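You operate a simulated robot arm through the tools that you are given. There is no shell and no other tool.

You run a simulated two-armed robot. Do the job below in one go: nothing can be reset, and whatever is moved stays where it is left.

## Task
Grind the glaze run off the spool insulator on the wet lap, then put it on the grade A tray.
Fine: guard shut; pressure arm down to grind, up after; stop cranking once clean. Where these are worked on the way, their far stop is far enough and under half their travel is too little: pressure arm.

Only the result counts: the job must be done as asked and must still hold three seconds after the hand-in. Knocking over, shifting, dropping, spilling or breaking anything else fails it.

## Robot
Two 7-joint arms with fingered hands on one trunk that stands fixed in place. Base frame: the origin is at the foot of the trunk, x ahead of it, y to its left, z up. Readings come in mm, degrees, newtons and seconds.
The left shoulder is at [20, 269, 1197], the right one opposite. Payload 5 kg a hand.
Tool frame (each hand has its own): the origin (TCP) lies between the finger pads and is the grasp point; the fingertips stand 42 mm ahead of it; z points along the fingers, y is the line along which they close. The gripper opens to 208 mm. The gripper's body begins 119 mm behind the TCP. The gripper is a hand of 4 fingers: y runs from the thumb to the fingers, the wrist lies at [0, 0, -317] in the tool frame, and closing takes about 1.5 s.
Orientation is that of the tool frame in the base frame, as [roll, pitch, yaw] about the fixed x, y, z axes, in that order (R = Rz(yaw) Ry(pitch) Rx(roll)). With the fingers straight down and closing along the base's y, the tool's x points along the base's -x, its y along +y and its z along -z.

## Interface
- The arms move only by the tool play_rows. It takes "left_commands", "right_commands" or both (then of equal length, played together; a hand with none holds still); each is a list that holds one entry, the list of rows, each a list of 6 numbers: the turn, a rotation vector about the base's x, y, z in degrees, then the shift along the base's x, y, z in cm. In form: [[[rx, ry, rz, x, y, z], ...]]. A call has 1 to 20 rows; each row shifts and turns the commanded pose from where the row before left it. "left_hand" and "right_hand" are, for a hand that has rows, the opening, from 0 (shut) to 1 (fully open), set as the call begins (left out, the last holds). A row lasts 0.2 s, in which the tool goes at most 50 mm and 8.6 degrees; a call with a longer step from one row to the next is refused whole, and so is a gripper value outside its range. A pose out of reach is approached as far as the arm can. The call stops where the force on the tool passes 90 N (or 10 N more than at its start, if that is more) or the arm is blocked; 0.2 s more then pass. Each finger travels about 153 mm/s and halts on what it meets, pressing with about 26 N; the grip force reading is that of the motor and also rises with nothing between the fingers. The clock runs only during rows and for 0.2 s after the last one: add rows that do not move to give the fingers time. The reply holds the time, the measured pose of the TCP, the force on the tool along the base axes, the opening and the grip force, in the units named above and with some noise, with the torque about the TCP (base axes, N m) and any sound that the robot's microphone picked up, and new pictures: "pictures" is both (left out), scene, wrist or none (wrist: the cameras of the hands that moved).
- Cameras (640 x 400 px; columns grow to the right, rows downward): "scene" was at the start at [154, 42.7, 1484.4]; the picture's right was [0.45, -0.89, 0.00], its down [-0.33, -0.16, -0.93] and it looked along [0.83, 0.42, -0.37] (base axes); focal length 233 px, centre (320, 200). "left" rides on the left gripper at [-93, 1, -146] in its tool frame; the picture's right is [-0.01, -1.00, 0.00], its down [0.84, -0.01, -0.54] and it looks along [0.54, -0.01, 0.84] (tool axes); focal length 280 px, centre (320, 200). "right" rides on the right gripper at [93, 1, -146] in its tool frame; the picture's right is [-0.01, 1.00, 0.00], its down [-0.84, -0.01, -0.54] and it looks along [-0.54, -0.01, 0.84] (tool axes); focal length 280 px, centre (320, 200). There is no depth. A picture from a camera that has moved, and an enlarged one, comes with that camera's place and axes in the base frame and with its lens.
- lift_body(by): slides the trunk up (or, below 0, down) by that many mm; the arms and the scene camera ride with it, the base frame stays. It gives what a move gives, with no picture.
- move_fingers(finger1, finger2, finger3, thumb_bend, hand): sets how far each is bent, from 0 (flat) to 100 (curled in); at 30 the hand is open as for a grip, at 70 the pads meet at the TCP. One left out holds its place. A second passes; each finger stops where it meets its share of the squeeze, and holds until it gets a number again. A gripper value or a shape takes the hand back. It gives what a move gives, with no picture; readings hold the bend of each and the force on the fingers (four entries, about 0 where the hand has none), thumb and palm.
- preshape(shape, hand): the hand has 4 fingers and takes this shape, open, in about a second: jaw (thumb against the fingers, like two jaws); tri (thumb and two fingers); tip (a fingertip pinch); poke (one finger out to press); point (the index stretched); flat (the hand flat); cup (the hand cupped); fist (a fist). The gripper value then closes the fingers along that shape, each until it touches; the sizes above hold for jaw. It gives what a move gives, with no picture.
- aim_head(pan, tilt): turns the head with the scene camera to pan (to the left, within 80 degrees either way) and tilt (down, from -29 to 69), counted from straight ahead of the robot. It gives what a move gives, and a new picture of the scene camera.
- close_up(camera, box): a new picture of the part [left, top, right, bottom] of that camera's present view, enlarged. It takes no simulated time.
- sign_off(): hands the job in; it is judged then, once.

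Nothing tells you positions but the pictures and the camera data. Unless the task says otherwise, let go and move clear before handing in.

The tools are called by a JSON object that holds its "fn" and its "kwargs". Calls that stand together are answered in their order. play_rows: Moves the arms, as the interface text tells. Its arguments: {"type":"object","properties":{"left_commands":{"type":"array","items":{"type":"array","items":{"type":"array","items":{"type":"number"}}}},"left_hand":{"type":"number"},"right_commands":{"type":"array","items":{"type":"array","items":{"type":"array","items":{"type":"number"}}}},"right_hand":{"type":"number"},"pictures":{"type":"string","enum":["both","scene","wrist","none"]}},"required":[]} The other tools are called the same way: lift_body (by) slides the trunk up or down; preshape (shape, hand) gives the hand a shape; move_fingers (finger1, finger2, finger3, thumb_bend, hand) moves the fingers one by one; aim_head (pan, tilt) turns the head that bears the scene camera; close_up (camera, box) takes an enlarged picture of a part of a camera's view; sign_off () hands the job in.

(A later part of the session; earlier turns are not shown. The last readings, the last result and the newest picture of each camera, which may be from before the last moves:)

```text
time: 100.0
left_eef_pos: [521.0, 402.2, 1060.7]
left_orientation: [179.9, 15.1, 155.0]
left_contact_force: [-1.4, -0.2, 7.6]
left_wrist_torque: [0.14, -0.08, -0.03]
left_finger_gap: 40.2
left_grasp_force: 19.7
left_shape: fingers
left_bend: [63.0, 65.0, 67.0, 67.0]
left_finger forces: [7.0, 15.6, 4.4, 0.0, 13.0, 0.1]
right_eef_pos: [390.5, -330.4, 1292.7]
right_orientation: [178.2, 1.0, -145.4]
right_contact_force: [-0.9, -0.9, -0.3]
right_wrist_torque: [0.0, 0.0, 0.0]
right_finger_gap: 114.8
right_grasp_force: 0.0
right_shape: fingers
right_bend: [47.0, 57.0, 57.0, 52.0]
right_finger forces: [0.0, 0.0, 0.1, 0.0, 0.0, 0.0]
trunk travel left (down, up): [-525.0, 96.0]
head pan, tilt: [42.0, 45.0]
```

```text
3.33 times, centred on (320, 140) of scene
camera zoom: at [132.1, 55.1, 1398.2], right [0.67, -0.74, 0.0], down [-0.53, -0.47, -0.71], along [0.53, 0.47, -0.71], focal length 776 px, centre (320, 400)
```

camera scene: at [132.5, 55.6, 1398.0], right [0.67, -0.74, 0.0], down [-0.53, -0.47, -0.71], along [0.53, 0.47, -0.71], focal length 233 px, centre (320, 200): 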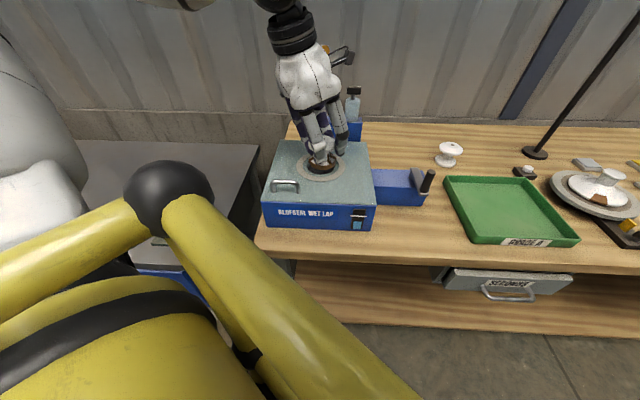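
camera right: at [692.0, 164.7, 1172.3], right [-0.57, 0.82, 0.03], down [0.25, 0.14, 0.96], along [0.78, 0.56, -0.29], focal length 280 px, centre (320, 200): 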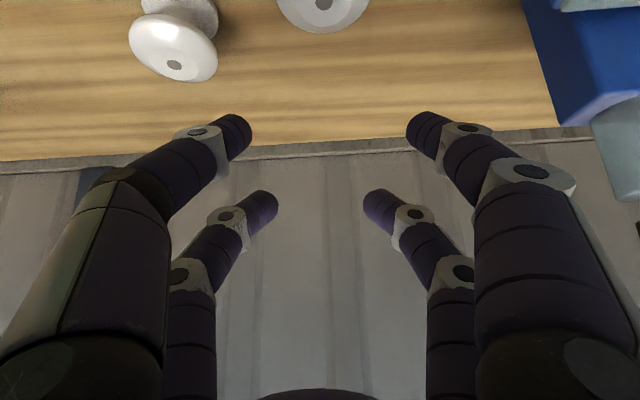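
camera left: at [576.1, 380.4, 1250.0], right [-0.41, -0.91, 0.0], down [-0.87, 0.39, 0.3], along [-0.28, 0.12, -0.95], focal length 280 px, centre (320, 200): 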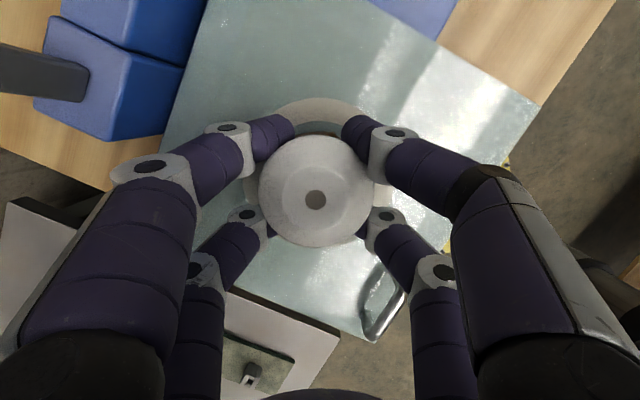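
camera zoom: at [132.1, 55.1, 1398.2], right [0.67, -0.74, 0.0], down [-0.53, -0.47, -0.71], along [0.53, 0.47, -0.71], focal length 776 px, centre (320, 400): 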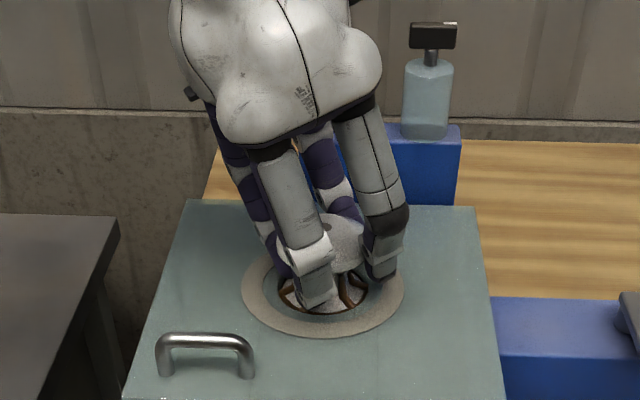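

The spool has touched down at about z = 994, inside the recess. Now I'll open the fingers.

{"fn": "move_fingers", "kwargs": {"hand": "left", "finger1": 50, "finger2": 50, "finger3": 50, "thumb_bend": 50}}

{"fn": "close_up", "kwargs": {"camera": "scene", "box": [260, 80, 380, 200]}}

{"fn": "close_up", "kwargs": {"camera": "left", "box": [160, 40, 480, 340]}}

```text
time: 101.0
left_eef_pos: [522.1, 399.1, 1061.2]
left_orientation: [180.0, 15.1, 155.1]
left_contact_force: [16.2, -7.6, 14.9]
left_wrist_torque: [-0.17, -0.48, 0.03]
left_finger_gap: 112.4
left_grasp_force: 12.8
left_shape: fingers
left_bend: [50.0, 60.0, 62.0, 50.0]
left_finger forces: [0.0, 12.3, 13.2, 0.1, 0.0, 0.0]
right_eef_pos: [390.9, -331.5, 1293.2]
right_orientation: [178.2, 0.9, -145.6]
right_contact_force: [0.1, -0.8, -0.7]
right_wrist_torque: [0.03, -0.01, 0.0]
right_finger_gap: 115.3
right_grasp_force: 0.1
right_shape: fingers
right_bend: [47.0, 57.0, 57.0, 52.0]
right_finger forces: [0.1, 0.1, 0.1, 0.0, 0.0, 0.1]
trunk travel left (down, up): [-525.0, 96.0]
head pan, tilt: [42.0, 45.0]
```

```text
3.33 times, centred on (320, 140) of scene
camera zoom: at [132.9, 54.2, 1398.1], right [0.67, -0.74, 0.0], down [-0.53, -0.47, -0.71], along [0.53, 0.47, -0.71], focal length 776 px, centre (320, 400)
```

zoom: 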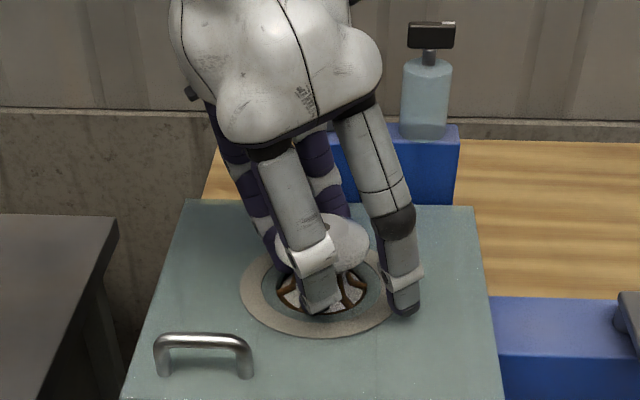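

```text
1.33 times, centred on (320, 190) of left
camera zoom: at [571.5, 379.8, 1225.5], right [-0.41, -0.91, 0.0], down [-0.87, 0.39, 0.3], along [-0.28, 0.12, -0.95], focal length 374 px, centre (320, 213)
```

zoom: 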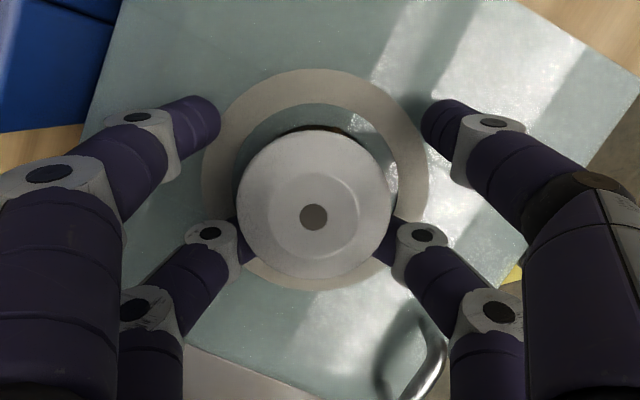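

The back pair is pressing on the lower flange while opening. I'll raise the hand slightly so those fingers can swing clear.

{"fn": "play_rows", "kwargs": {"left_commands": [[[0, 0, 0, 0, 0, 0.2], [0, 0, 0, 0, 0, 0], [0, 0, 0, 0, 0, 0.2], [0, 0, 0, 0, 0, 0], [0, 0, 0, 0, 0, 0]]], "pictures": "wrist"}}

{"fn": "close_up", "kwargs": {"camera": "scene", "box": [260, 80, 380, 200]}}

```text
time: 102.2
left_eef_pos: [521.6, 402.2, 1065.4]
left_orientation: [-180.0, 14.9, 155.0]
left_contact_force: [0.7, -1.3, 14.5]
left_wrist_torque: [-0.41, 0.4, -0.28]
left_finger_gap: 112.2
left_grasp_force: 8.7
left_shape: fingers
left_bend: [50.0, 54.0, 52.0, 50.0]
left_finger forces: [0.0, 5.9, 11.9, 0.0, 0.1, 0.0]
right_eef_pos: [389.7, -330.5, 1293.6]
right_orientation: [178.2, 0.9, -145.5]
right_contact_force: [-0.2, 0.3, -0.5]
right_wrist_torque: [0.0, 0.03, 0.0]
right_finger_gap: 115.2
right_grasp_force: 0.0
right_shape: fingers
right_bend: [47.0, 57.0, 57.0, 52.0]
right_finger forces: [0.0, 0.0, 0.0, 0.0, 0.0, 0.0]
trunk travel left (down, up): [-525.0, 96.0]
head pan, tilt: [42.0, 45.0]
camera left: at [570.5, 381.0, 1229.5], right [-0.41, -0.91, 0.0], down [-0.87, 0.39, 0.3], along [-0.28, 0.12, -0.95], focal length 280 px, centre (320, 200)
```

left: 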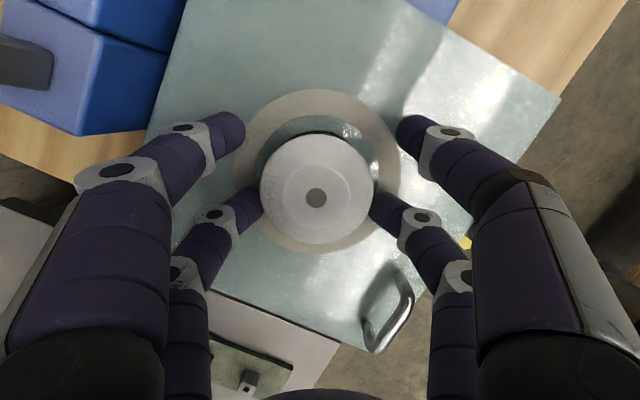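

```text
3.33 times, centred on (320, 140) of scene
camera zoom: at [131.9, 54.8, 1398.1], right [0.67, -0.74, 0.0], down [-0.53, -0.47, -0.71], along [0.53, 0.47, -0.71], focal length 776 px, centre (320, 400)
```

zoom: 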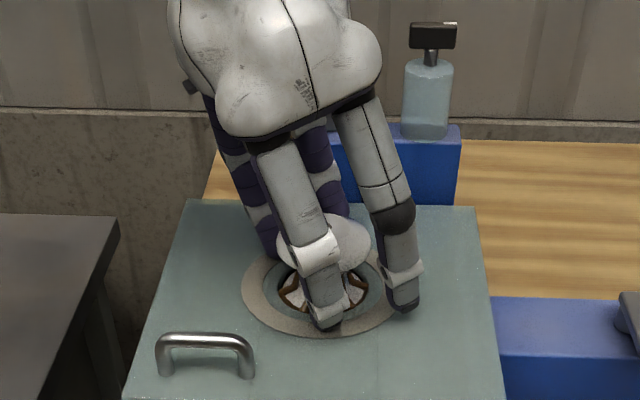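

They're nearly clear. I'll raise a bit more.

{"fn": "play_rows", "kwargs": {"left_commands": [[[0, 0, 0, 0, 0, 0.3], [0, 0, 0, 0, 0, 0.2], [0, 0, 0, 0, 0, 0], [0, 0, 0, 0, 0, 0]]], "pictures": "wrist"}}

{"fn": "close_up", "kwargs": {"camera": "scene", "box": [260, 80, 380, 200]}}

```text
time: 103.2
left_eef_pos: [522.4, 402.9, 1070.3]
left_orientation: [179.9, 14.9, 154.9]
left_contact_force: [-1.2, 1.0, 0.3]
left_wrist_torque: [0.01, -0.01, 0.0]
left_finger_gap: 112.5
left_grasp_force: 0.1
left_shape: fingers
left_bend: [50.0, 50.0, 50.0, 50.0]
left_finger forces: [0.0, 0.0, 0.1, 0.0, 0.1, 0.0]
right_eef_pos: [391.0, -330.9, 1293.5]
right_orientation: [178.2, 0.9, -145.6]
right_contact_force: [-0.5, -0.8, -0.7]
right_wrist_torque: [0.0, -0.01, 0.02]
right_finger_gap: 115.3
right_grasp_force: 0.1
right_shape: fingers
right_bend: [47.0, 57.0, 57.0, 52.0]
right_finger forces: [0.1, 0.0, 0.0, 0.0, 0.0, 0.1]
trunk travel left (down, up): [-525.0, 96.0]
head pan, tilt: [42.0, 45.0]
camera left: at [571.4, 381.8, 1234.7], right [-0.41, -0.91, 0.0], down [-0.87, 0.39, 0.3], along [-0.28, 0.12, -0.95], focal length 280 px, centre (320, 200)
```

left: 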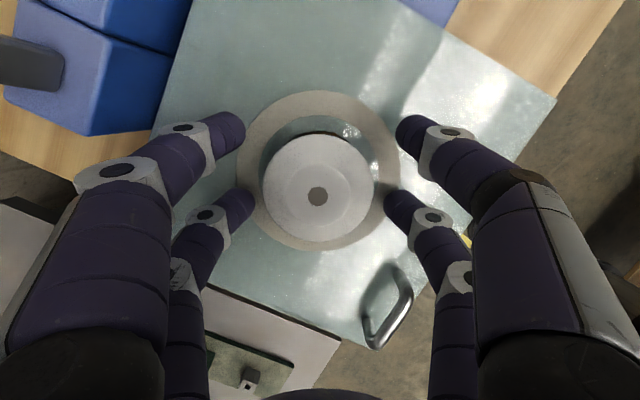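

```text
3.33 times, centred on (320, 140) of scene
camera zoom: at [132.4, 55.4, 1398.0], right [0.67, -0.74, 0.0], down [-0.53, -0.47, -0.71], along [0.53, 0.47, -0.71], focal length 776 px, centre (320, 400)
```

zoom: 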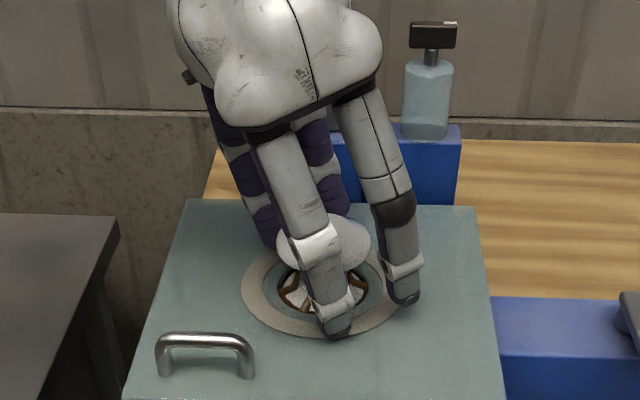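

All fingers are free. I'll lift straight up and look at how the spool is seated.

{"fn": "play_rows", "kwargs": {"left_commands": [[[0, 0, 0, 0, 0, 1], [0, 0, 0, 0, 0, 3], [0, 0, 0, 0, 0, 4], [0, 0, 0, 0, 0, 4], [0, 0, 0, -2, 0, 4], [0, 0, 0, -4, 0, 2], [0, 0, 0, -4, 1, 2]]], "pictures": "both"}}

{"fn": "close_up", "kwargs": {"camera": "scene", "box": [260, 100, 380, 200]}}

{"fn": "close_up", "kwargs": {"camera": "left", "box": [220, 0, 440, 160]}}

```text
time: 104.8
left_eef_pos: [421.1, 411.5, 1269.1]
left_orientation: [180.0, 15.0, 154.9]
left_contact_force: [-1.2, 0.3, 0.2]
left_wrist_torque: [0.0, -0.06, 0.01]
left_finger_gap: 112.4
left_grasp_force: 0.1
left_shape: fingers
left_bend: [50.0, 50.0, 50.0, 50.0]
left_finger forces: [0.0, 0.0, 0.0, 0.0, 0.0, 0.0]
right_eef_pos: [389.8, -330.8, 1294.7]
right_orientation: [178.3, 0.9, -145.5]
right_contact_force: [-0.7, -0.4, 0.6]
right_wrist_torque: [-0.04, -0.15, -0.02]
right_finger_gap: 115.5
right_grasp_force: 0.0
right_shape: fingers
right_bend: [47.0, 57.0, 57.0, 52.0]
right_finger forces: [0.0, 0.0, 0.1, 0.0, 0.0, 0.1]
trunk travel left (down, up): [-525.0, 96.0]
head pan, tilt: [42.0, 45.0]
camera scene: at [131.4, 55.7, 1398.2], right [0.67, -0.74, 0.0], down [-0.52, -0.47, -0.71], along [0.53, 0.47, -0.71], focal length 233 px, centre (320, 200)
camera left: at [469.8, 391.0, 1433.0], right [-0.41, -0.91, 0.0], down [-0.87, 0.39, 0.3], along [-0.28, 0.12, -0.95], focal length 280 px, centre (320, 200)
```

scene: 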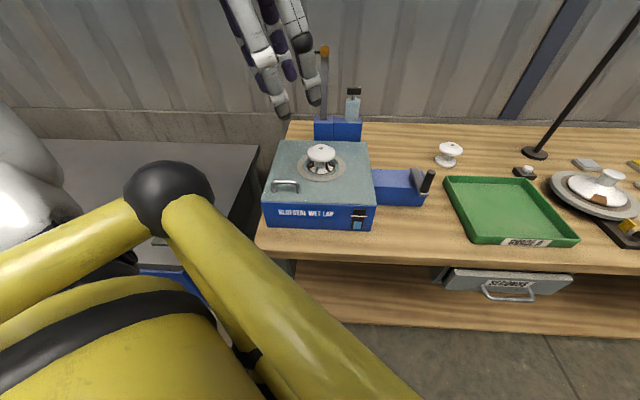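
left: 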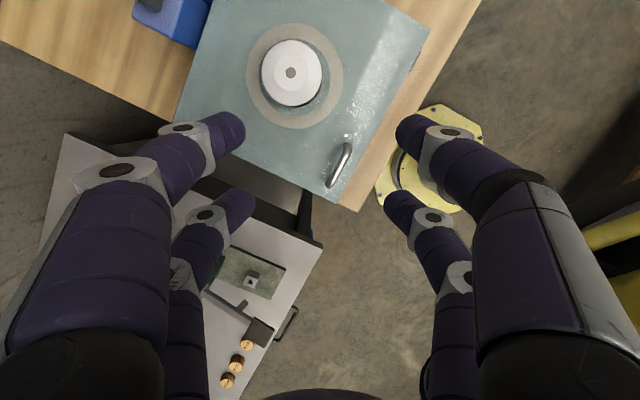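

```text
4.00 times, centred on (320, 150) of scene
camera zoom: at [131.4, 55.7, 1398.2], right [0.67, -0.74, 0.0], down [-0.52, -0.47, -0.71], along [0.53, 0.47, -0.71], focal length 931 px, centre (320, 400)
```

zoom: 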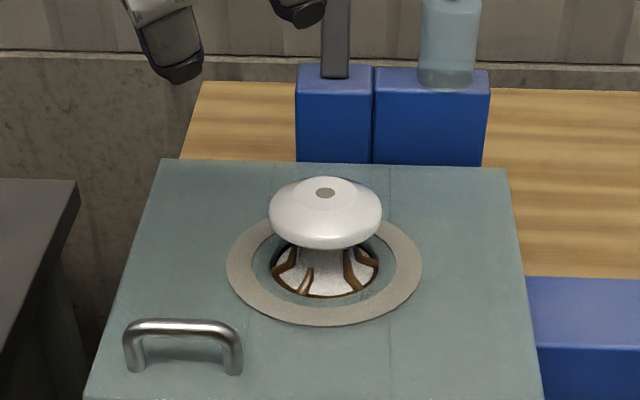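

```text
2.50 times, centred on (330, 80) of left
camera zoom: at [469.8, 391.0, 1433.0], right [-0.41, -0.91, 0.0], down [-0.87, 0.39, 0.3], along [-0.28, 0.12, -0.95], focal length 701 px, centre (295, 500)
```

zoom: 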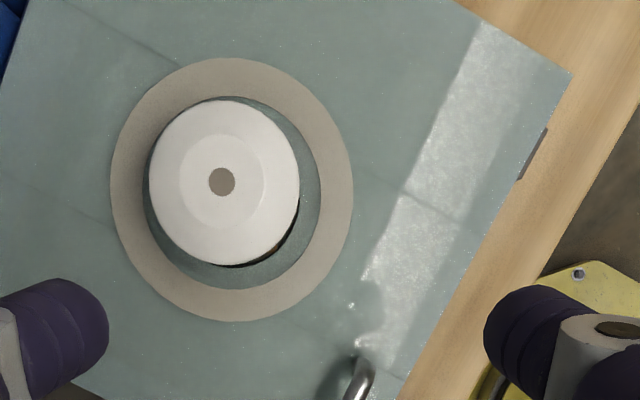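

The spool is properly seated and upright. Now for the pressure arm: I'll measure its pivot, pad and handle rod.

{"fn": "aim_head", "kwargs": {"pan": 42, "tilt": 20}}

{"fn": "close_up", "kwargs": {"camera": "scene", "box": [270, 120, 400, 280]}}

{"fn": "close_up", "kwargs": {"camera": "scene", "box": [290, 140, 370, 240]}}

```text
time: 105.7
left_eef_pos: [423.9, 410.6, 1266.7]
left_orientation: [180.0, 15.0, 155.0]
left_contact_force: [-0.2, 0.0, 0.0]
left_wrist_torque: [0.03, 0.05, -0.01]
left_finger_gap: 112.6
left_grasp_force: 0.0
left_shape: fingers
left_bend: [50.0, 50.0, 50.0, 50.0]
left_finger forces: [0.1, 0.0, 0.0, 0.0, 0.0, 0.1]
right_eef_pos: [391.9, -331.0, 1293.0]
right_orientation: [178.2, 0.8, -145.5]
right_contact_force: [0.0, 0.2, -1.0]
right_wrist_torque: [0.03, 0.11, 0.0]
right_finger_gap: 115.4
right_grasp_force: 0.0
right_shape: fingers
right_bend: [47.0, 57.0, 57.0, 52.0]
right_finger forces: [0.0, 0.1, 0.1, 0.0, 0.0, 0.0]
trunk travel left (down, up): [-525.0, 96.0]
head pan, tilt: [42.0, 20.0]
camera scene: at [141.7, 63.2, 1436.6], right [0.67, -0.74, 0.0], down [-0.26, -0.23, -0.94], along [0.7, 0.63, -0.34], focal length 233 px, centre (320, 200)
```

scene: 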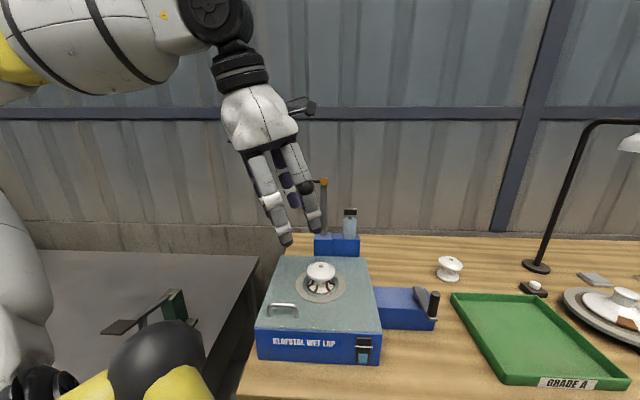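

```text
2.50 times, centred on (335, 200) of scene
camera zoom: at [141.7, 63.2, 1436.6], right [0.67, -0.74, 0.0], down [-0.26, -0.23, -0.94], along [0.7, 0.63, -0.34], focal length 582 px, centre (282, 200)
```

zoom: 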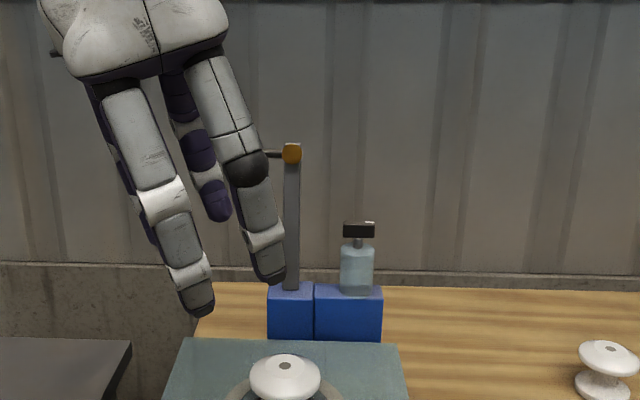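

```text
4.00 times, centred on (330, 190) of scene
camera zoom: at [141.7, 63.2, 1436.6], right [0.67, -0.74, 0.0], down [-0.26, -0.23, -0.94], along [0.7, 0.63, -0.34], focal length 931 px, centre (280, 240)
```

zoom: 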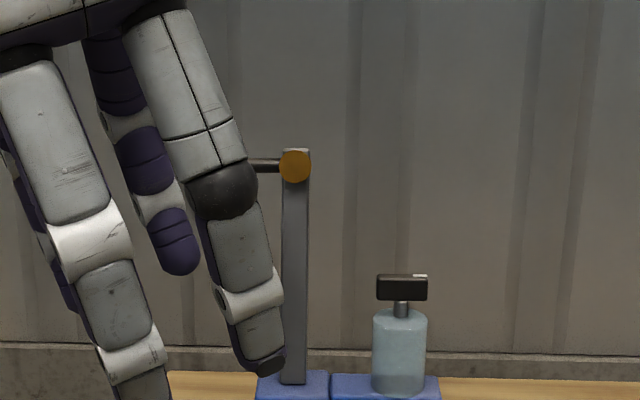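

Next I'll raise the trunk for headroom, straighten the left tool, and bring it above the pressure arm's handle rod at about (657, 552, 1240), with the fingers closing along the bench's depth direction.

{"fn": "lift_body", "kwargs": {"by": 90}}

{"fn": "play_rows", "kwargs": {"left_commands": [[[3.17, 6.8, 0, 2, 2, 0.5], [3.17, 6.8, 0, 2, 2, 0.5], [0, 0, -8.3, 2.5, 2.5, 0], [0, 0, -8.3, 2.5, 2.5, 0], [0, 0, -8.4, 3, 2.5, 0], [0, 0, 0, 3, 2, 0], [0, 0, 0, 3, 1.5, -0.5], [0, 0, 0, 3, 1.2, -0.5]]], "left_hand": 0.6, "pictures": "both"}}

```text
time: 106.9
left_eef_pos: [422.3, 412.3, 1360.3]
left_orientation: [180.0, 14.9, 154.9]
left_contact_force: [0.6, -0.4, 0.1]
left_wrist_torque: [0.0, 0.02, -0.01]
left_finger_gap: 112.3
left_grasp_force: 0.1
left_shape: fingers
left_bend: [50.0, 50.0, 50.0, 50.0]
left_finger forces: [0.0, 0.0, 0.1, 0.0, 0.0, 0.1]
right_eef_pos: [391.9, -330.9, 1383.5]
right_orientation: [178.2, 0.8, -145.5]
right_contact_force: [0.3, -0.5, 0.0]
right_wrist_torque: [-0.02, 0.01, 0.0]
right_finger_gap: 115.2
right_grasp_force: 0.1
right_shape: fingers
right_bend: [47.0, 57.0, 57.0, 52.0]
right_finger forces: [0.0, 0.0, 0.0, 0.0, 0.1, 0.0]
trunk travel left (down, up): [-615.0, 6.0]
head pan, tilt: [42.0, 20.0]
```

```text
time: 108.7
left_eef_pos: [630.3, 574.5, 1359.9]
left_orientation: [180.0, 0.0, 130.0]
left_contact_force: [1.6, -0.3, -0.6]
left_wrist_torque: [0.02, 0.07, -0.01]
left_finger_gap: 125.3
left_grasp_force: 0.1
left_shape: tri
left_bend: [32.0, 32.0, 32.0, 70.0]
left_finger forces: [0.0, 0.0, 0.0, 0.0, 0.0, 0.1]
right_eef_pos: [392.0, -331.2, 1382.5]
right_orientation: [178.1, 0.8, -145.5]
right_contact_force: [1.2, -0.5, -0.1]
right_wrist_torque: [0.03, 0.11, 0.0]
right_finger_gap: 115.3
right_grasp_force: 0.1
right_shape: fingers
right_bend: [47.0, 57.0, 57.0, 52.0]
right_finger forces: [0.0, 0.1, 0.0, 0.0, 0.0, 0.0]
trunk travel left (down, up): [-615.0, 6.0]
head pan, tilt: [42.0, 20.0]
camera scene: at [140.8, 62.8, 1526.7], right [0.67, -0.74, 0.0], down [-0.26, -0.23, -0.94], along [0.7, 0.63, -0.34], focal length 233 px, centre (320, 200)
camera left: at [693.2, 505.0, 1505.4], right [-0.76, -0.65, 0.0], down [-0.55, 0.64, 0.54], along [-0.35, 0.41, -0.84], focal length 280 px, centre (320, 200)
```

scene: 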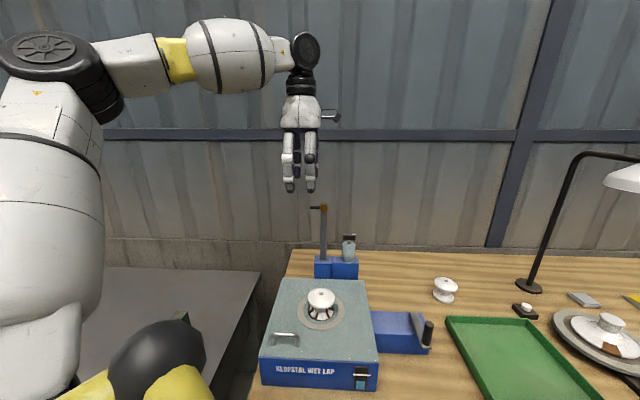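
left: 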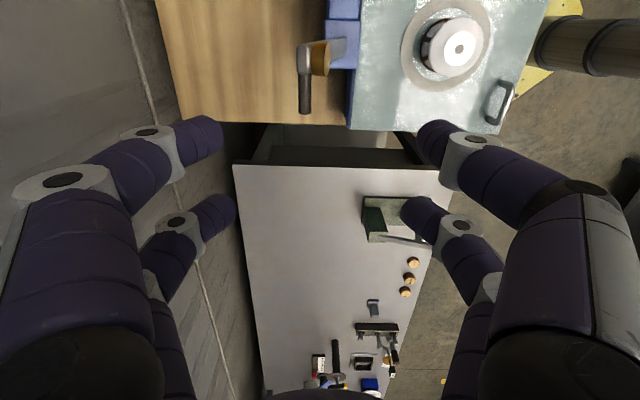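

The handle rod is in the left camera's view. I'll zoom in to locate it.

{"fn": "close_up", "kwargs": {"camera": "left", "box": [260, 20, 380, 130]}}

{"fn": "close_up", "kwargs": {"camera": "scene", "box": [270, 150, 380, 290]}}

```text
3.64 times, centred on (320, 75) of left
camera zoom: at [693.2, 505.0, 1505.4], right [-0.76, -0.65, 0.0], down [-0.55, 0.64, 0.54], along [-0.35, 0.41, -0.84], focal length 1020 px, centre (320, 654)
```

zoom: 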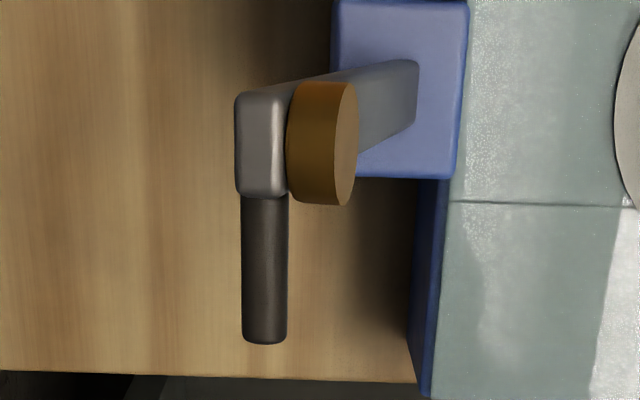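

```text
2.86 times, centred on (325, 220) of scene
camera zoom: at [140.8, 62.8, 1526.7], right [0.67, -0.74, 0.0], down [-0.26, -0.23, -0.94], along [0.7, 0.63, -0.34], focal length 665 px, centre (306, 143)
```

zoom: 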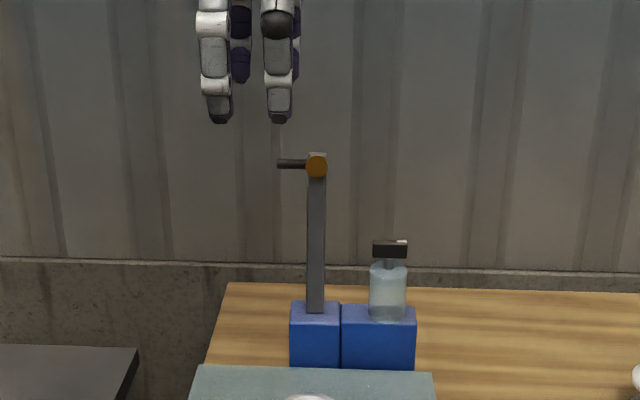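

I now have the rod's middle at about (665, 558, 1239); the arm leans back about 14° and pivots near the block's top (depth 825, z 1065), with a radius of about 180 mm. I'll line up finger1 and the thumb around the rod and come down partway.

{"fn": "move_fingers", "kwargs": {"hand": "left", "finger1": 58, "finger2": 45, "finger3": 45, "thumb_bend": 58}}

{"fn": "play_rows", "kwargs": {"left_commands": [[[0, 0, 0, 1.4, 0.85, -2], [0, 0, 0, 0, 0, -3], [0, 0, 0, 0, 0, -2]]], "pictures": "both"}}

{"fn": "close_up", "kwargs": {"camera": "scene", "box": [270, 130, 380, 270]}}

```text
time: 109.7
left_eef_pos: [629.4, 575.2, 1360.4]
left_orientation: [180.0, 0.0, 130.0]
left_contact_force: [-0.7, -0.4, -0.1]
left_wrist_torque: [0.04, -0.07, -0.03]
left_finger_gap: 76.3
left_grasp_force: 0.1
left_shape: fingers
left_bend: [57.0, 45.0, 45.0, 57.0]
left_finger forces: [0.1, 0.0, 0.1, 0.1, 0.1, 0.0]
right_eef_pos: [391.0, -331.4, 1384.7]
right_orientation: [178.1, 0.9, -145.5]
right_contact_force: [-0.1, -0.3, 0.0]
right_wrist_torque: [0.01, -0.08, -0.01]
right_finger_gap: 115.4
right_grasp_force: 0.1
right_shape: fingers
right_bend: [47.0, 57.0, 57.0, 52.0]
right_finger forces: [0.1, 0.0, 0.1, 0.0, 0.1, 0.1]
trunk travel left (down, up): [-615.0, 6.0]
head pan, tilt: [42.0, 20.0]
```

```text
time: 110.5
left_eef_pos: [644.8, 585.4, 1288.3]
left_orientation: [180.0, 0.0, 129.9]
left_contact_force: [0.4, 0.8, -0.1]
left_wrist_torque: [-0.04, 0.07, -0.01]
left_finger_gap: 76.3
left_grasp_force: 0.0
left_shape: fingers
left_bend: [57.0, 45.0, 45.0, 57.0]
left_finger forces: [0.1, 0.0, 0.0, 0.0, 0.0, 0.0]
right_eef_pos: [391.5, -329.8, 1381.9]
right_orientation: [178.2, 0.9, -145.4]
right_contact_force: [1.4, 1.2, -1.0]
right_wrist_torque: [-0.05, 0.09, -0.01]
right_finger_gap: 115.5
right_grasp_force: 0.0
right_shape: fingers
right_bend: [47.0, 57.0, 57.0, 52.0]
right_finger forces: [0.0, 0.0, 0.1, 0.0, 0.0, 0.0]
trunk travel left (down, up): [-615.0, 6.0]
head pan, tilt: [42.0, 20.0]
camera scene: at [140.7, 63.5, 1526.7], right [0.67, -0.74, 0.0], down [-0.26, -0.23, -0.94], along [0.7, 0.63, -0.34], focal length 233 px, centre (320, 200)
camera left: at [707.1, 514.6, 1433.5], right [-0.76, -0.65, 0.0], down [-0.55, 0.64, 0.54], along [-0.35, 0.41, -0.84], focal length 280 px, centre (320, 200)
```

scene: 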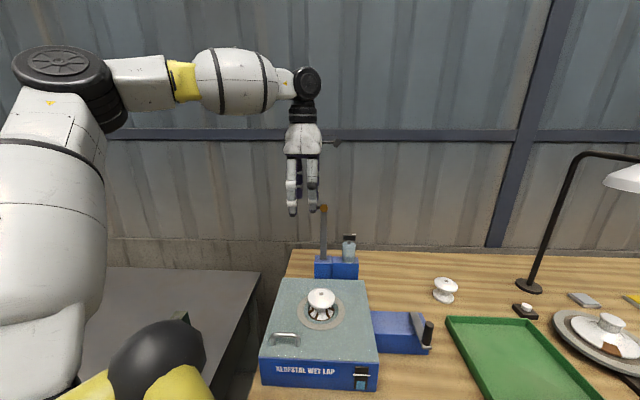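
left: 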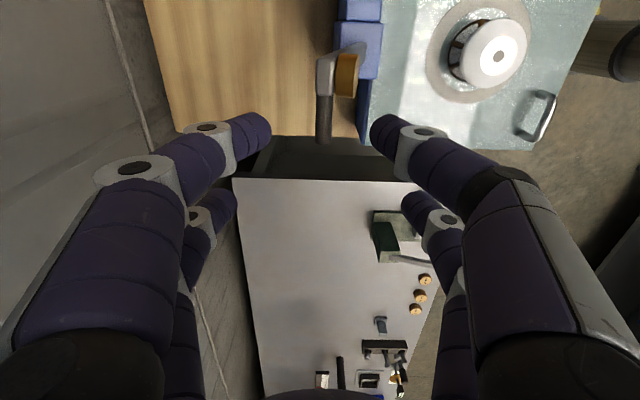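

```text
2.86 times, centred on (325, 200) of scene
camera zoom: at [140.7, 63.5, 1526.7], right [0.67, -0.74, 0.0], down [-0.26, -0.23, -0.94], along [0.7, 0.63, -0.34], focal length 665 px, centre (306, 200)
```

zoom: 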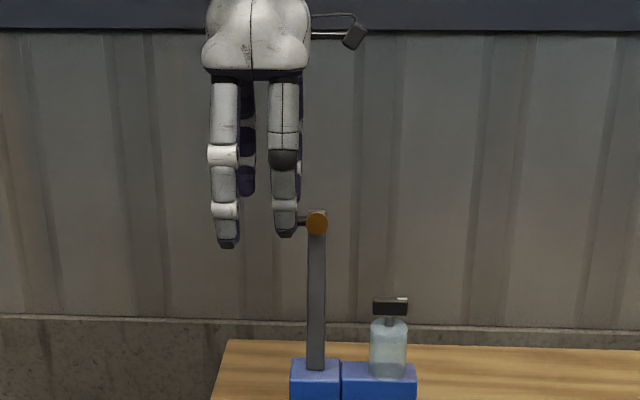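

The rod lies between the two fingertips. I'll lower until it's level with the pads.

{"fn": "play_rows", "kwargs": {"left_commands": [[[0, 0, 0, 0, 0, -2], [0, 0, 0, 0, 0, -2], [0, 0, 0, 0, 0, -0.7]]], "pictures": "wrist"}}

{"fn": "close_up", "kwargs": {"camera": "scene", "box": [270, 150, 380, 290]}}

```text
time: 111.3
left_eef_pos: [645.8, 582.8, 1241.8]
left_orientation: [180.0, 0.0, 129.9]
left_contact_force: [0.8, -0.3, -0.1]
left_wrist_torque: [-0.02, 0.04, 0.03]
left_finger_gap: 76.5
left_grasp_force: 0.1
left_shape: fingers
left_bend: [57.0, 45.0, 45.0, 57.0]
left_finger forces: [0.1, 0.0, 0.1, 0.0, 0.0, 0.0]
right_eef_pos: [391.3, -330.3, 1383.9]
right_orientation: [178.2, 0.8, -145.5]
right_contact_force: [1.0, -0.2, 0.3]
right_wrist_torque: [0.02, 0.03, 0.0]
right_finger_gap: 115.2
right_grasp_force: 0.1
right_shape: fingers
right_bend: [47.0, 57.0, 57.0, 52.0]
right_finger forces: [0.0, 0.0, 0.1, 0.1, 0.0, 0.1]
trunk travel left (down, up): [-615.0, 6.0]
head pan, tilt: [42.0, 20.0]
camera left: at [708.6, 513.4, 1387.0], right [-0.76, -0.65, 0.0], down [-0.55, 0.64, 0.54], along [-0.35, 0.41, -0.84], focal length 280 px, centre (320, 200)
```

left: 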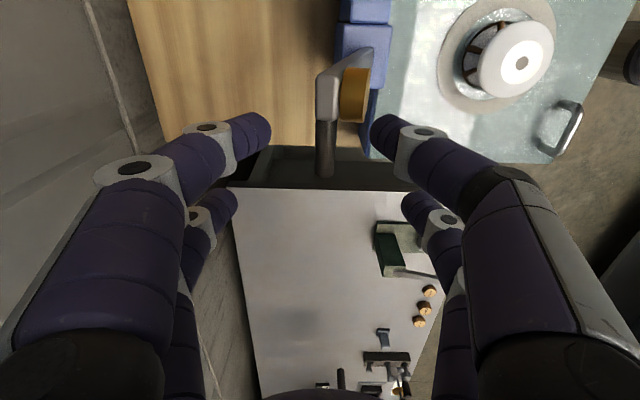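

```text
2.86 times, centred on (325, 220) of scene
camera zoom: at [140.3, 63.4, 1526.8], right [0.67, -0.74, 0.0], down [-0.25, -0.23, -0.94], along [0.7, 0.63, -0.34], focal length 665 px, centre (306, 143)
```

zoom: 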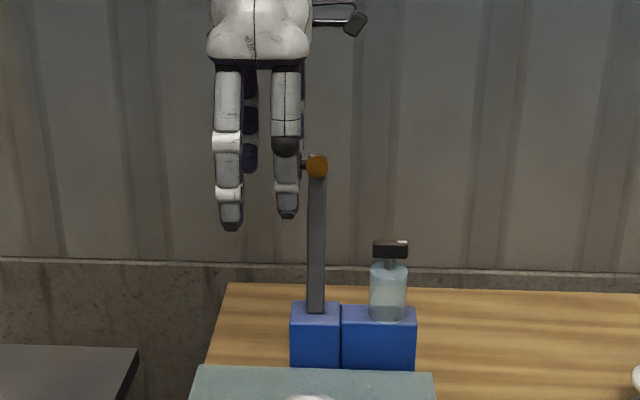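

The rod is level with the pads. I'll pinch it.

{"fn": "move_fingers", "kwargs": {"hand": "left", "finger1": 72, "thumb_bend": 72}}

{"fn": "close_up", "kwargs": {"camera": "left", "box": [180, 40, 480, 240]}}

{"fn": "close_up", "kwargs": {"camera": "scene", "box": [270, 150, 380, 290]}}

```text
time: 112.3
left_eef_pos: [645.8, 584.4, 1242.4]
left_orientation: [179.9, 0.0, 130.0]
left_contact_force: [1.2, -0.8, -0.7]
left_wrist_torque: [0.03, 0.0, 0.01]
left_finger_gap: 7.0
left_grasp_force: 0.0
left_shape: fingers
left_bend: [71.0, 45.0, 45.0, 71.0]
left_finger forces: [0.0, 0.0, 0.0, 0.0, 0.0, 0.0]
right_eef_pos: [390.6, -329.8, 1383.6]
right_orientation: [178.2, 0.9, -145.5]
right_contact_force: [-0.5, 0.0, 0.2]
right_wrist_torque: [0.02, 0.01, 0.03]
right_finger_gap: 115.3
right_grasp_force: 0.0
right_shape: fingers
right_bend: [47.0, 57.0, 57.0, 52.0]
right_finger forces: [0.1, 0.0, 0.0, 0.1, 0.0, 0.1]
trunk travel left (down, up): [-615.0, 6.0]
head pan, tilt: [42.0, 20.0]
```

```text
2.00 times, centred on (330, 140) of left
camera zoom: at [707.8, 513.4, 1387.7], right [-0.76, -0.65, 0.0], down [-0.55, 0.64, 0.54], along [-0.35, 0.41, -0.84], focal length 561 px, centre (300, 320)
```

zoom: 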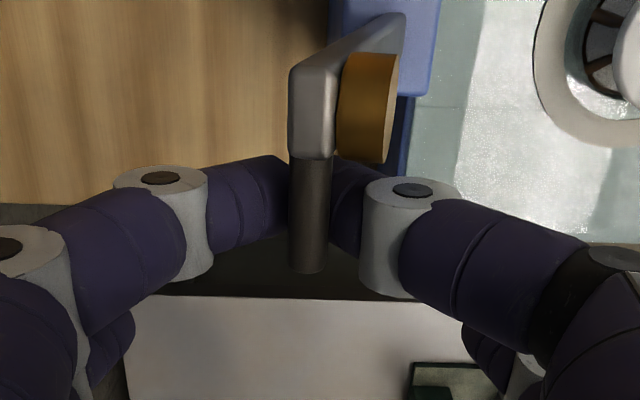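

```text
2.86 times, centred on (325, 220) of scene
camera zoom: at [139.5, 63.2, 1526.9], right [0.67, -0.74, 0.0], down [-0.25, -0.23, -0.94], along [0.7, 0.63, -0.34], focal length 665 px, centre (306, 143)
```

zoom: 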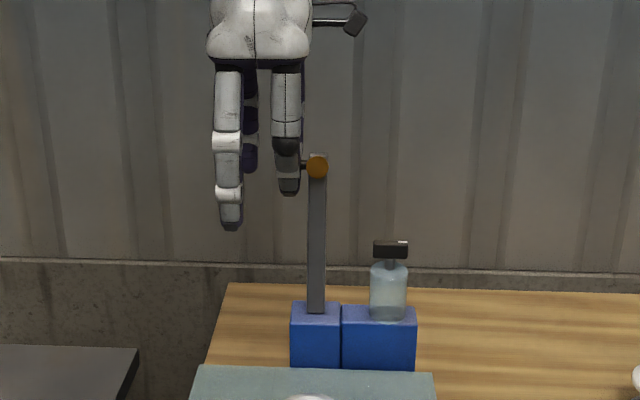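

The fingers closed without gripping, so the rod must lie a little above the pads. I'll open, raise 12 mm, and try again.

{"fn": "move_fingers", "kwargs": {"hand": "left", "finger1": 60, "thumb_bend": 60}}

{"fn": "play_rows", "kwargs": {"left_commands": [[[0, 0, 0, 0, 0, 0.6], [0, 0, 0, 0, 0, 0.6]]], "pictures": "none"}}

{"fn": "move_fingers", "kwargs": {"hand": "left", "finger1": 72, "thumb_bend": 72}}

{"fn": "close_up", "kwargs": {"camera": "left", "box": [180, 40, 480, 240]}}

```text
time: 113.3
left_eef_pos: [646.4, 582.5, 1242.4]
left_orientation: [179.9, 0.0, 130.1]
left_contact_force: [-0.3, 0.1, 0.1]
left_wrist_torque: [0.0, -0.01, -0.02]
left_finger_gap: 59.7
left_grasp_force: 0.0
left_shape: fingers
left_bend: [60.0, 45.0, 45.0, 60.0]
left_finger forces: [0.0, 0.1, 0.0, 0.0, 0.0, 0.1]
right_eef_pos: [390.7, -330.2, 1384.4]
right_orientation: [178.2, 1.0, -145.5]
right_contact_force: [-0.2, 0.1, 0.1]
right_wrist_torque: [0.0, 0.01, 0.0]
right_finger_gap: 115.2
right_grasp_force: 0.2
right_shape: fingers
right_bend: [47.0, 57.0, 57.0, 52.0]
right_finger forces: [0.0, 0.0, 0.0, 0.1, 0.1, 0.0]
trunk travel left (down, up): [-615.0, 6.0]
head pan, tilt: [42.0, 20.0]
```

```text
time: 113.9
left_eef_pos: [645.8, 581.8, 1254.1]
left_orientation: [-179.9, -0.1, 130.0]
left_contact_force: [-0.2, 0.1, -1.0]
left_wrist_torque: [0.0, -0.01, 0.02]
left_finger_gap: 60.1
left_grasp_force: 0.1
left_shape: fingers
left_bend: [60.0, 45.0, 45.0, 60.0]
left_finger forces: [0.0, 0.0, 0.0, 0.1, 0.1, 0.0]
right_eef_pos: [390.1, -330.7, 1382.9]
right_orientation: [178.1, 0.9, -145.5]
right_contact_force: [-0.5, -0.4, -0.4]
right_wrist_torque: [-0.05, 0.0, 0.02]
right_finger_gap: 115.5
right_grasp_force: 0.1
right_shape: fingers
right_bend: [47.0, 57.0, 57.0, 52.0]
right_finger forces: [0.1, 0.0, 0.1, 0.1, 0.0, 0.0]
trunk travel left (down, up): [-615.0, 6.0]
head pan, tilt: [42.0, 20.0]
```

```text
time: 114.9
left_eef_pos: [646.5, 582.2, 1253.1]
left_orientation: [-180.0, -0.1, 130.0]
left_contact_force: [-3.8, -2.6, -6.0]
left_wrist_torque: [0.12, 0.2, -0.11]
left_finger_gap: 10.2
left_grasp_force: 5.5
left_shape: fingers
left_bend: [71.0, 45.0, 45.0, 70.0]
left_finger forces: [3.7, 0.1, 0.0, 0.0, 7.5, 0.0]
right_eef_pos: [390.6, -330.6, 1383.1]
right_orientation: [178.2, 0.9, -145.5]
right_contact_force: [0.4, 1.1, -0.2]
right_wrist_torque: [0.02, 0.01, 0.0]
right_finger_gap: 115.4
right_grasp_force: 0.1
right_shape: fingers
right_bend: [47.0, 57.0, 57.0, 52.0]
right_finger forces: [0.1, 0.0, 0.0, 0.0, 0.1, 0.0]
trunk travel left (down, up): [-615.0, 6.0]
head pan, tilt: [42.0, 20.0]
```

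```text
2.00 times, centred on (330, 140) of left
camera zoom: at [708.2, 512.2, 1399.1], right [-0.76, -0.65, 0.0], down [-0.55, 0.64, 0.54], along [-0.35, 0.41, -0.84], focal length 561 px, centre (300, 320)
```

zoom: 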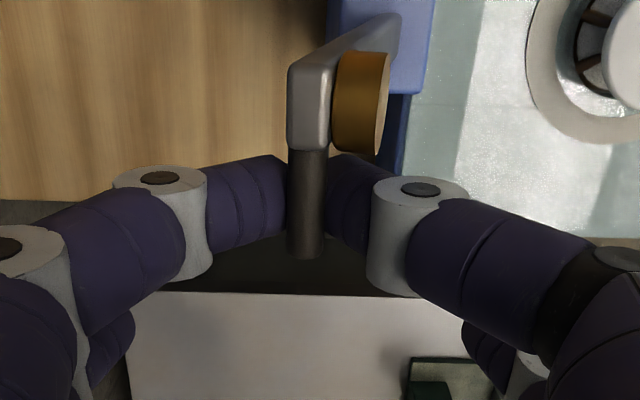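

Now the rod is pinched. I'll pull the arm forward along its arc, a first part in small steps, watching the force.

{"fn": "play_rows", "kwargs": {"left_commands": [[[0, 0, 0, -1.15, -0.97, 0.3], [0, 0, 0, -1.53, -1.29, 0.1], [0, 0, 0, -1.53, -1.29, 0]]], "pictures": "both"}}

{"fn": "close_up", "kwargs": {"camera": "left", "box": [180, 40, 480, 240]}}

```text
time: 115.7
left_eef_pos: [604.6, 549.8, 1257.6]
left_orientation: [-179.9, -0.1, 129.9]
left_contact_force: [0.4, 0.1, -5.8]
left_wrist_torque: [0.26, 0.07, -0.02]
left_finger_gap: 9.2
left_grasp_force: 4.6
left_shape: fingers
left_bend: [71.0, 45.0, 45.0, 71.0]
left_finger forces: [3.4, 0.0, 0.0, 0.1, 5.2, 0.0]
right_eef_pos: [391.4, -331.3, 1384.0]
right_orientation: [178.2, 0.9, -145.4]
right_contact_force: [0.4, 0.0, -0.4]
right_wrist_torque: [0.02, -0.07, -0.02]
right_finger_gap: 115.5
right_grasp_force: 0.0
right_shape: fingers
right_bend: [47.0, 57.0, 57.0, 52.0]
right_finger forces: [0.0, 0.0, 0.1, 0.0, 0.1, 0.1]
trunk travel left (down, up): [-615.0, 6.0]
head pan, tilt: [42.0, 20.0]
camera scene: at [139.6, 63.0, 1526.9], right [0.67, -0.74, 0.0], down [-0.25, -0.23, -0.94], along [0.7, 0.63, -0.34], focal length 233 px, centre (320, 200)
camera left: at [666.7, 478.7, 1402.9], right [-0.76, -0.65, 0.0], down [-0.55, 0.64, 0.54], along [-0.35, 0.41, -0.84], focal length 280 px, centre (320, 200)
```

scene: 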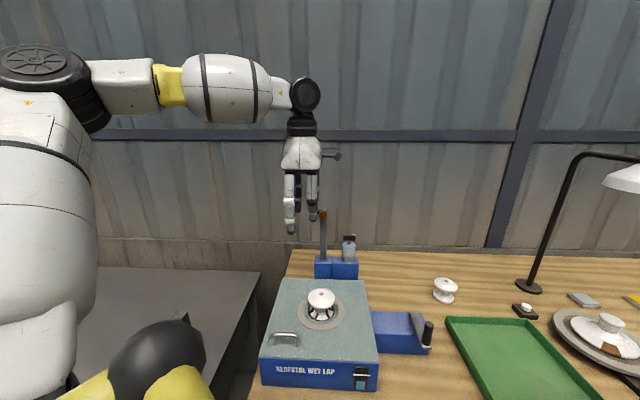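
left: 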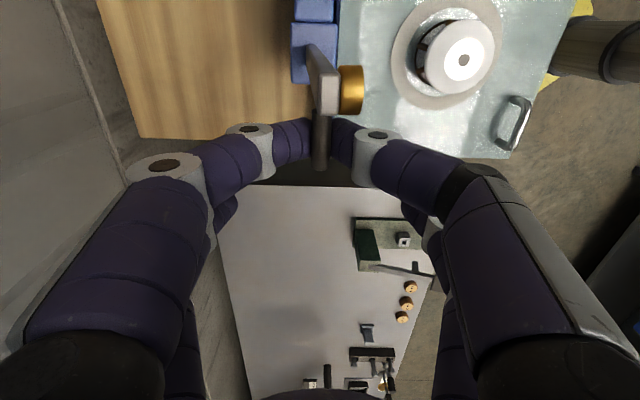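

```text
2.00 times, centred on (330, 140) of left
camera zoom: at [666.7, 478.7, 1402.9], right [-0.76, -0.65, 0.0], down [-0.55, 0.64, 0.54], along [-0.35, 0.41, -0.84], focal length 561 px, centre (300, 320)
```

zoom: 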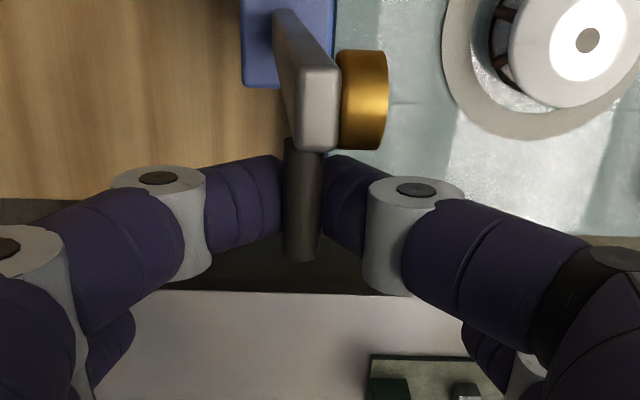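

The arm swings easily and follows the hand. I'll continue along the arc.

{"fn": "play_rows", "kwargs": {"left_commands": [[[0, 0, 0, -1.53, -1.29, -0.25], [0, 0, 0, -1.53, -1.29, -0.5], [0, 0, 0, -1.53, -1.29, -0.7], [0, 0, 0, -1.53, -1.29, -1]]], "pictures": "both"}}

{"fn": "close_up", "kwargs": {"camera": "left", "box": [180, 0, 480, 240]}}

{"fn": "close_up", "kwargs": {"camera": "scene", "box": [260, 170, 390, 310]}}

```text
time: 116.7
left_eef_pos: [543.4, 497.9, 1233.9]
left_orientation: [-180.0, 0.0, 130.0]
left_contact_force: [1.1, 3.4, -8.5]
left_wrist_torque: [0.3, 0.08, 0.1]
left_finger_gap: 10.4
left_grasp_force: 5.3
left_shape: fingers
left_bend: [71.0, 45.0, 45.0, 71.0]
left_finger forces: [5.4, 0.0, 0.1, 0.0, 4.8, 0.1]
right_eef_pos: [389.3, -330.4, 1383.8]
right_orientation: [178.2, 0.8, -145.5]
right_contact_force: [-0.4, -0.1, 0.3]
right_wrist_torque: [-0.03, -0.06, 0.0]
right_finger_gap: 114.9
right_grasp_force: 0.0
right_shape: fingers
right_bend: [47.0, 57.0, 57.0, 52.0]
right_finger forces: [0.0, 0.0, 0.1, 0.0, 0.1, 0.0]
trunk travel left (down, up): [-615.0, 6.0]
head pan, tilt: [42.0, 20.0]
camera scene: at [139.9, 63.8, 1526.8], right [0.67, -0.74, 0.0], down [-0.25, -0.23, -0.94], along [0.7, 0.63, -0.34], focal length 233 px, centre (320, 200)
camera left: at [604.8, 427.0, 1379.5], right [-0.76, -0.65, 0.0], down [-0.55, 0.64, 0.54], along [-0.35, 0.41, -0.84], focal length 280 px, centre (320, 200)
```

scene: 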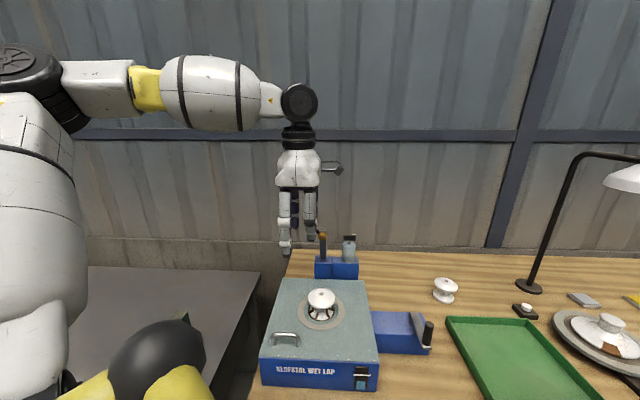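
left: 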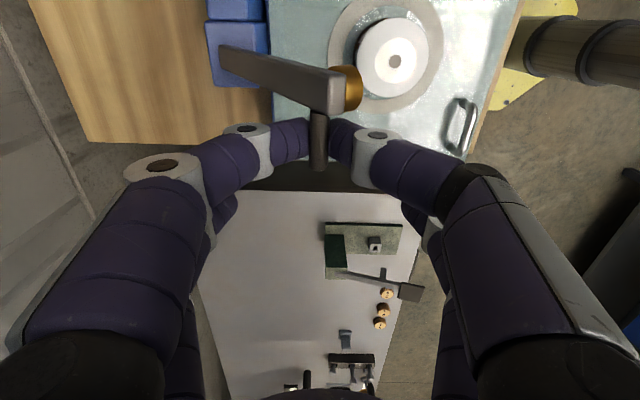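

```text
1.67 times, centred on (330, 120) of left
camera zoom: at [604.8, 427.0, 1379.5], right [-0.76, -0.65, 0.0], down [-0.55, 0.64, 0.54], along [-0.35, 0.41, -0.84], focal length 467 px, centre (303, 333)
```

zoom: 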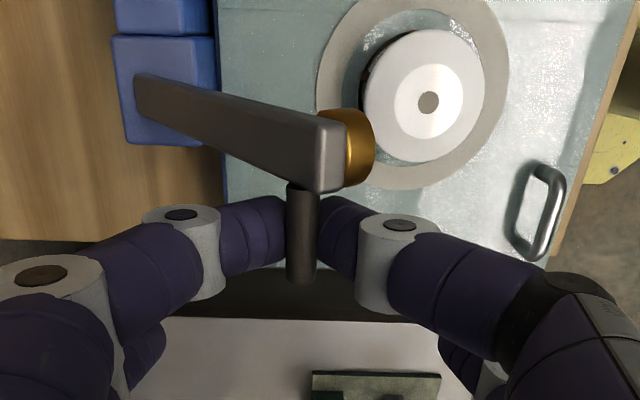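

```text
2.86 times, centred on (325, 240) of scene
camera zoom: at [139.9, 63.8, 1526.8], right [0.67, -0.74, 0.0], down [-0.25, -0.23, -0.94], along [0.7, 0.63, -0.34], focal length 665 px, centre (306, 86)
```

zoom: 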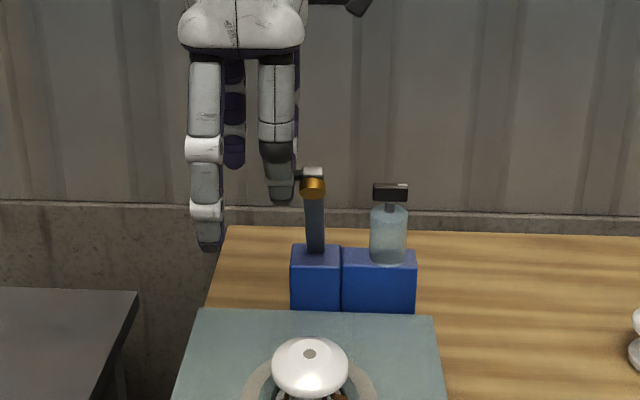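

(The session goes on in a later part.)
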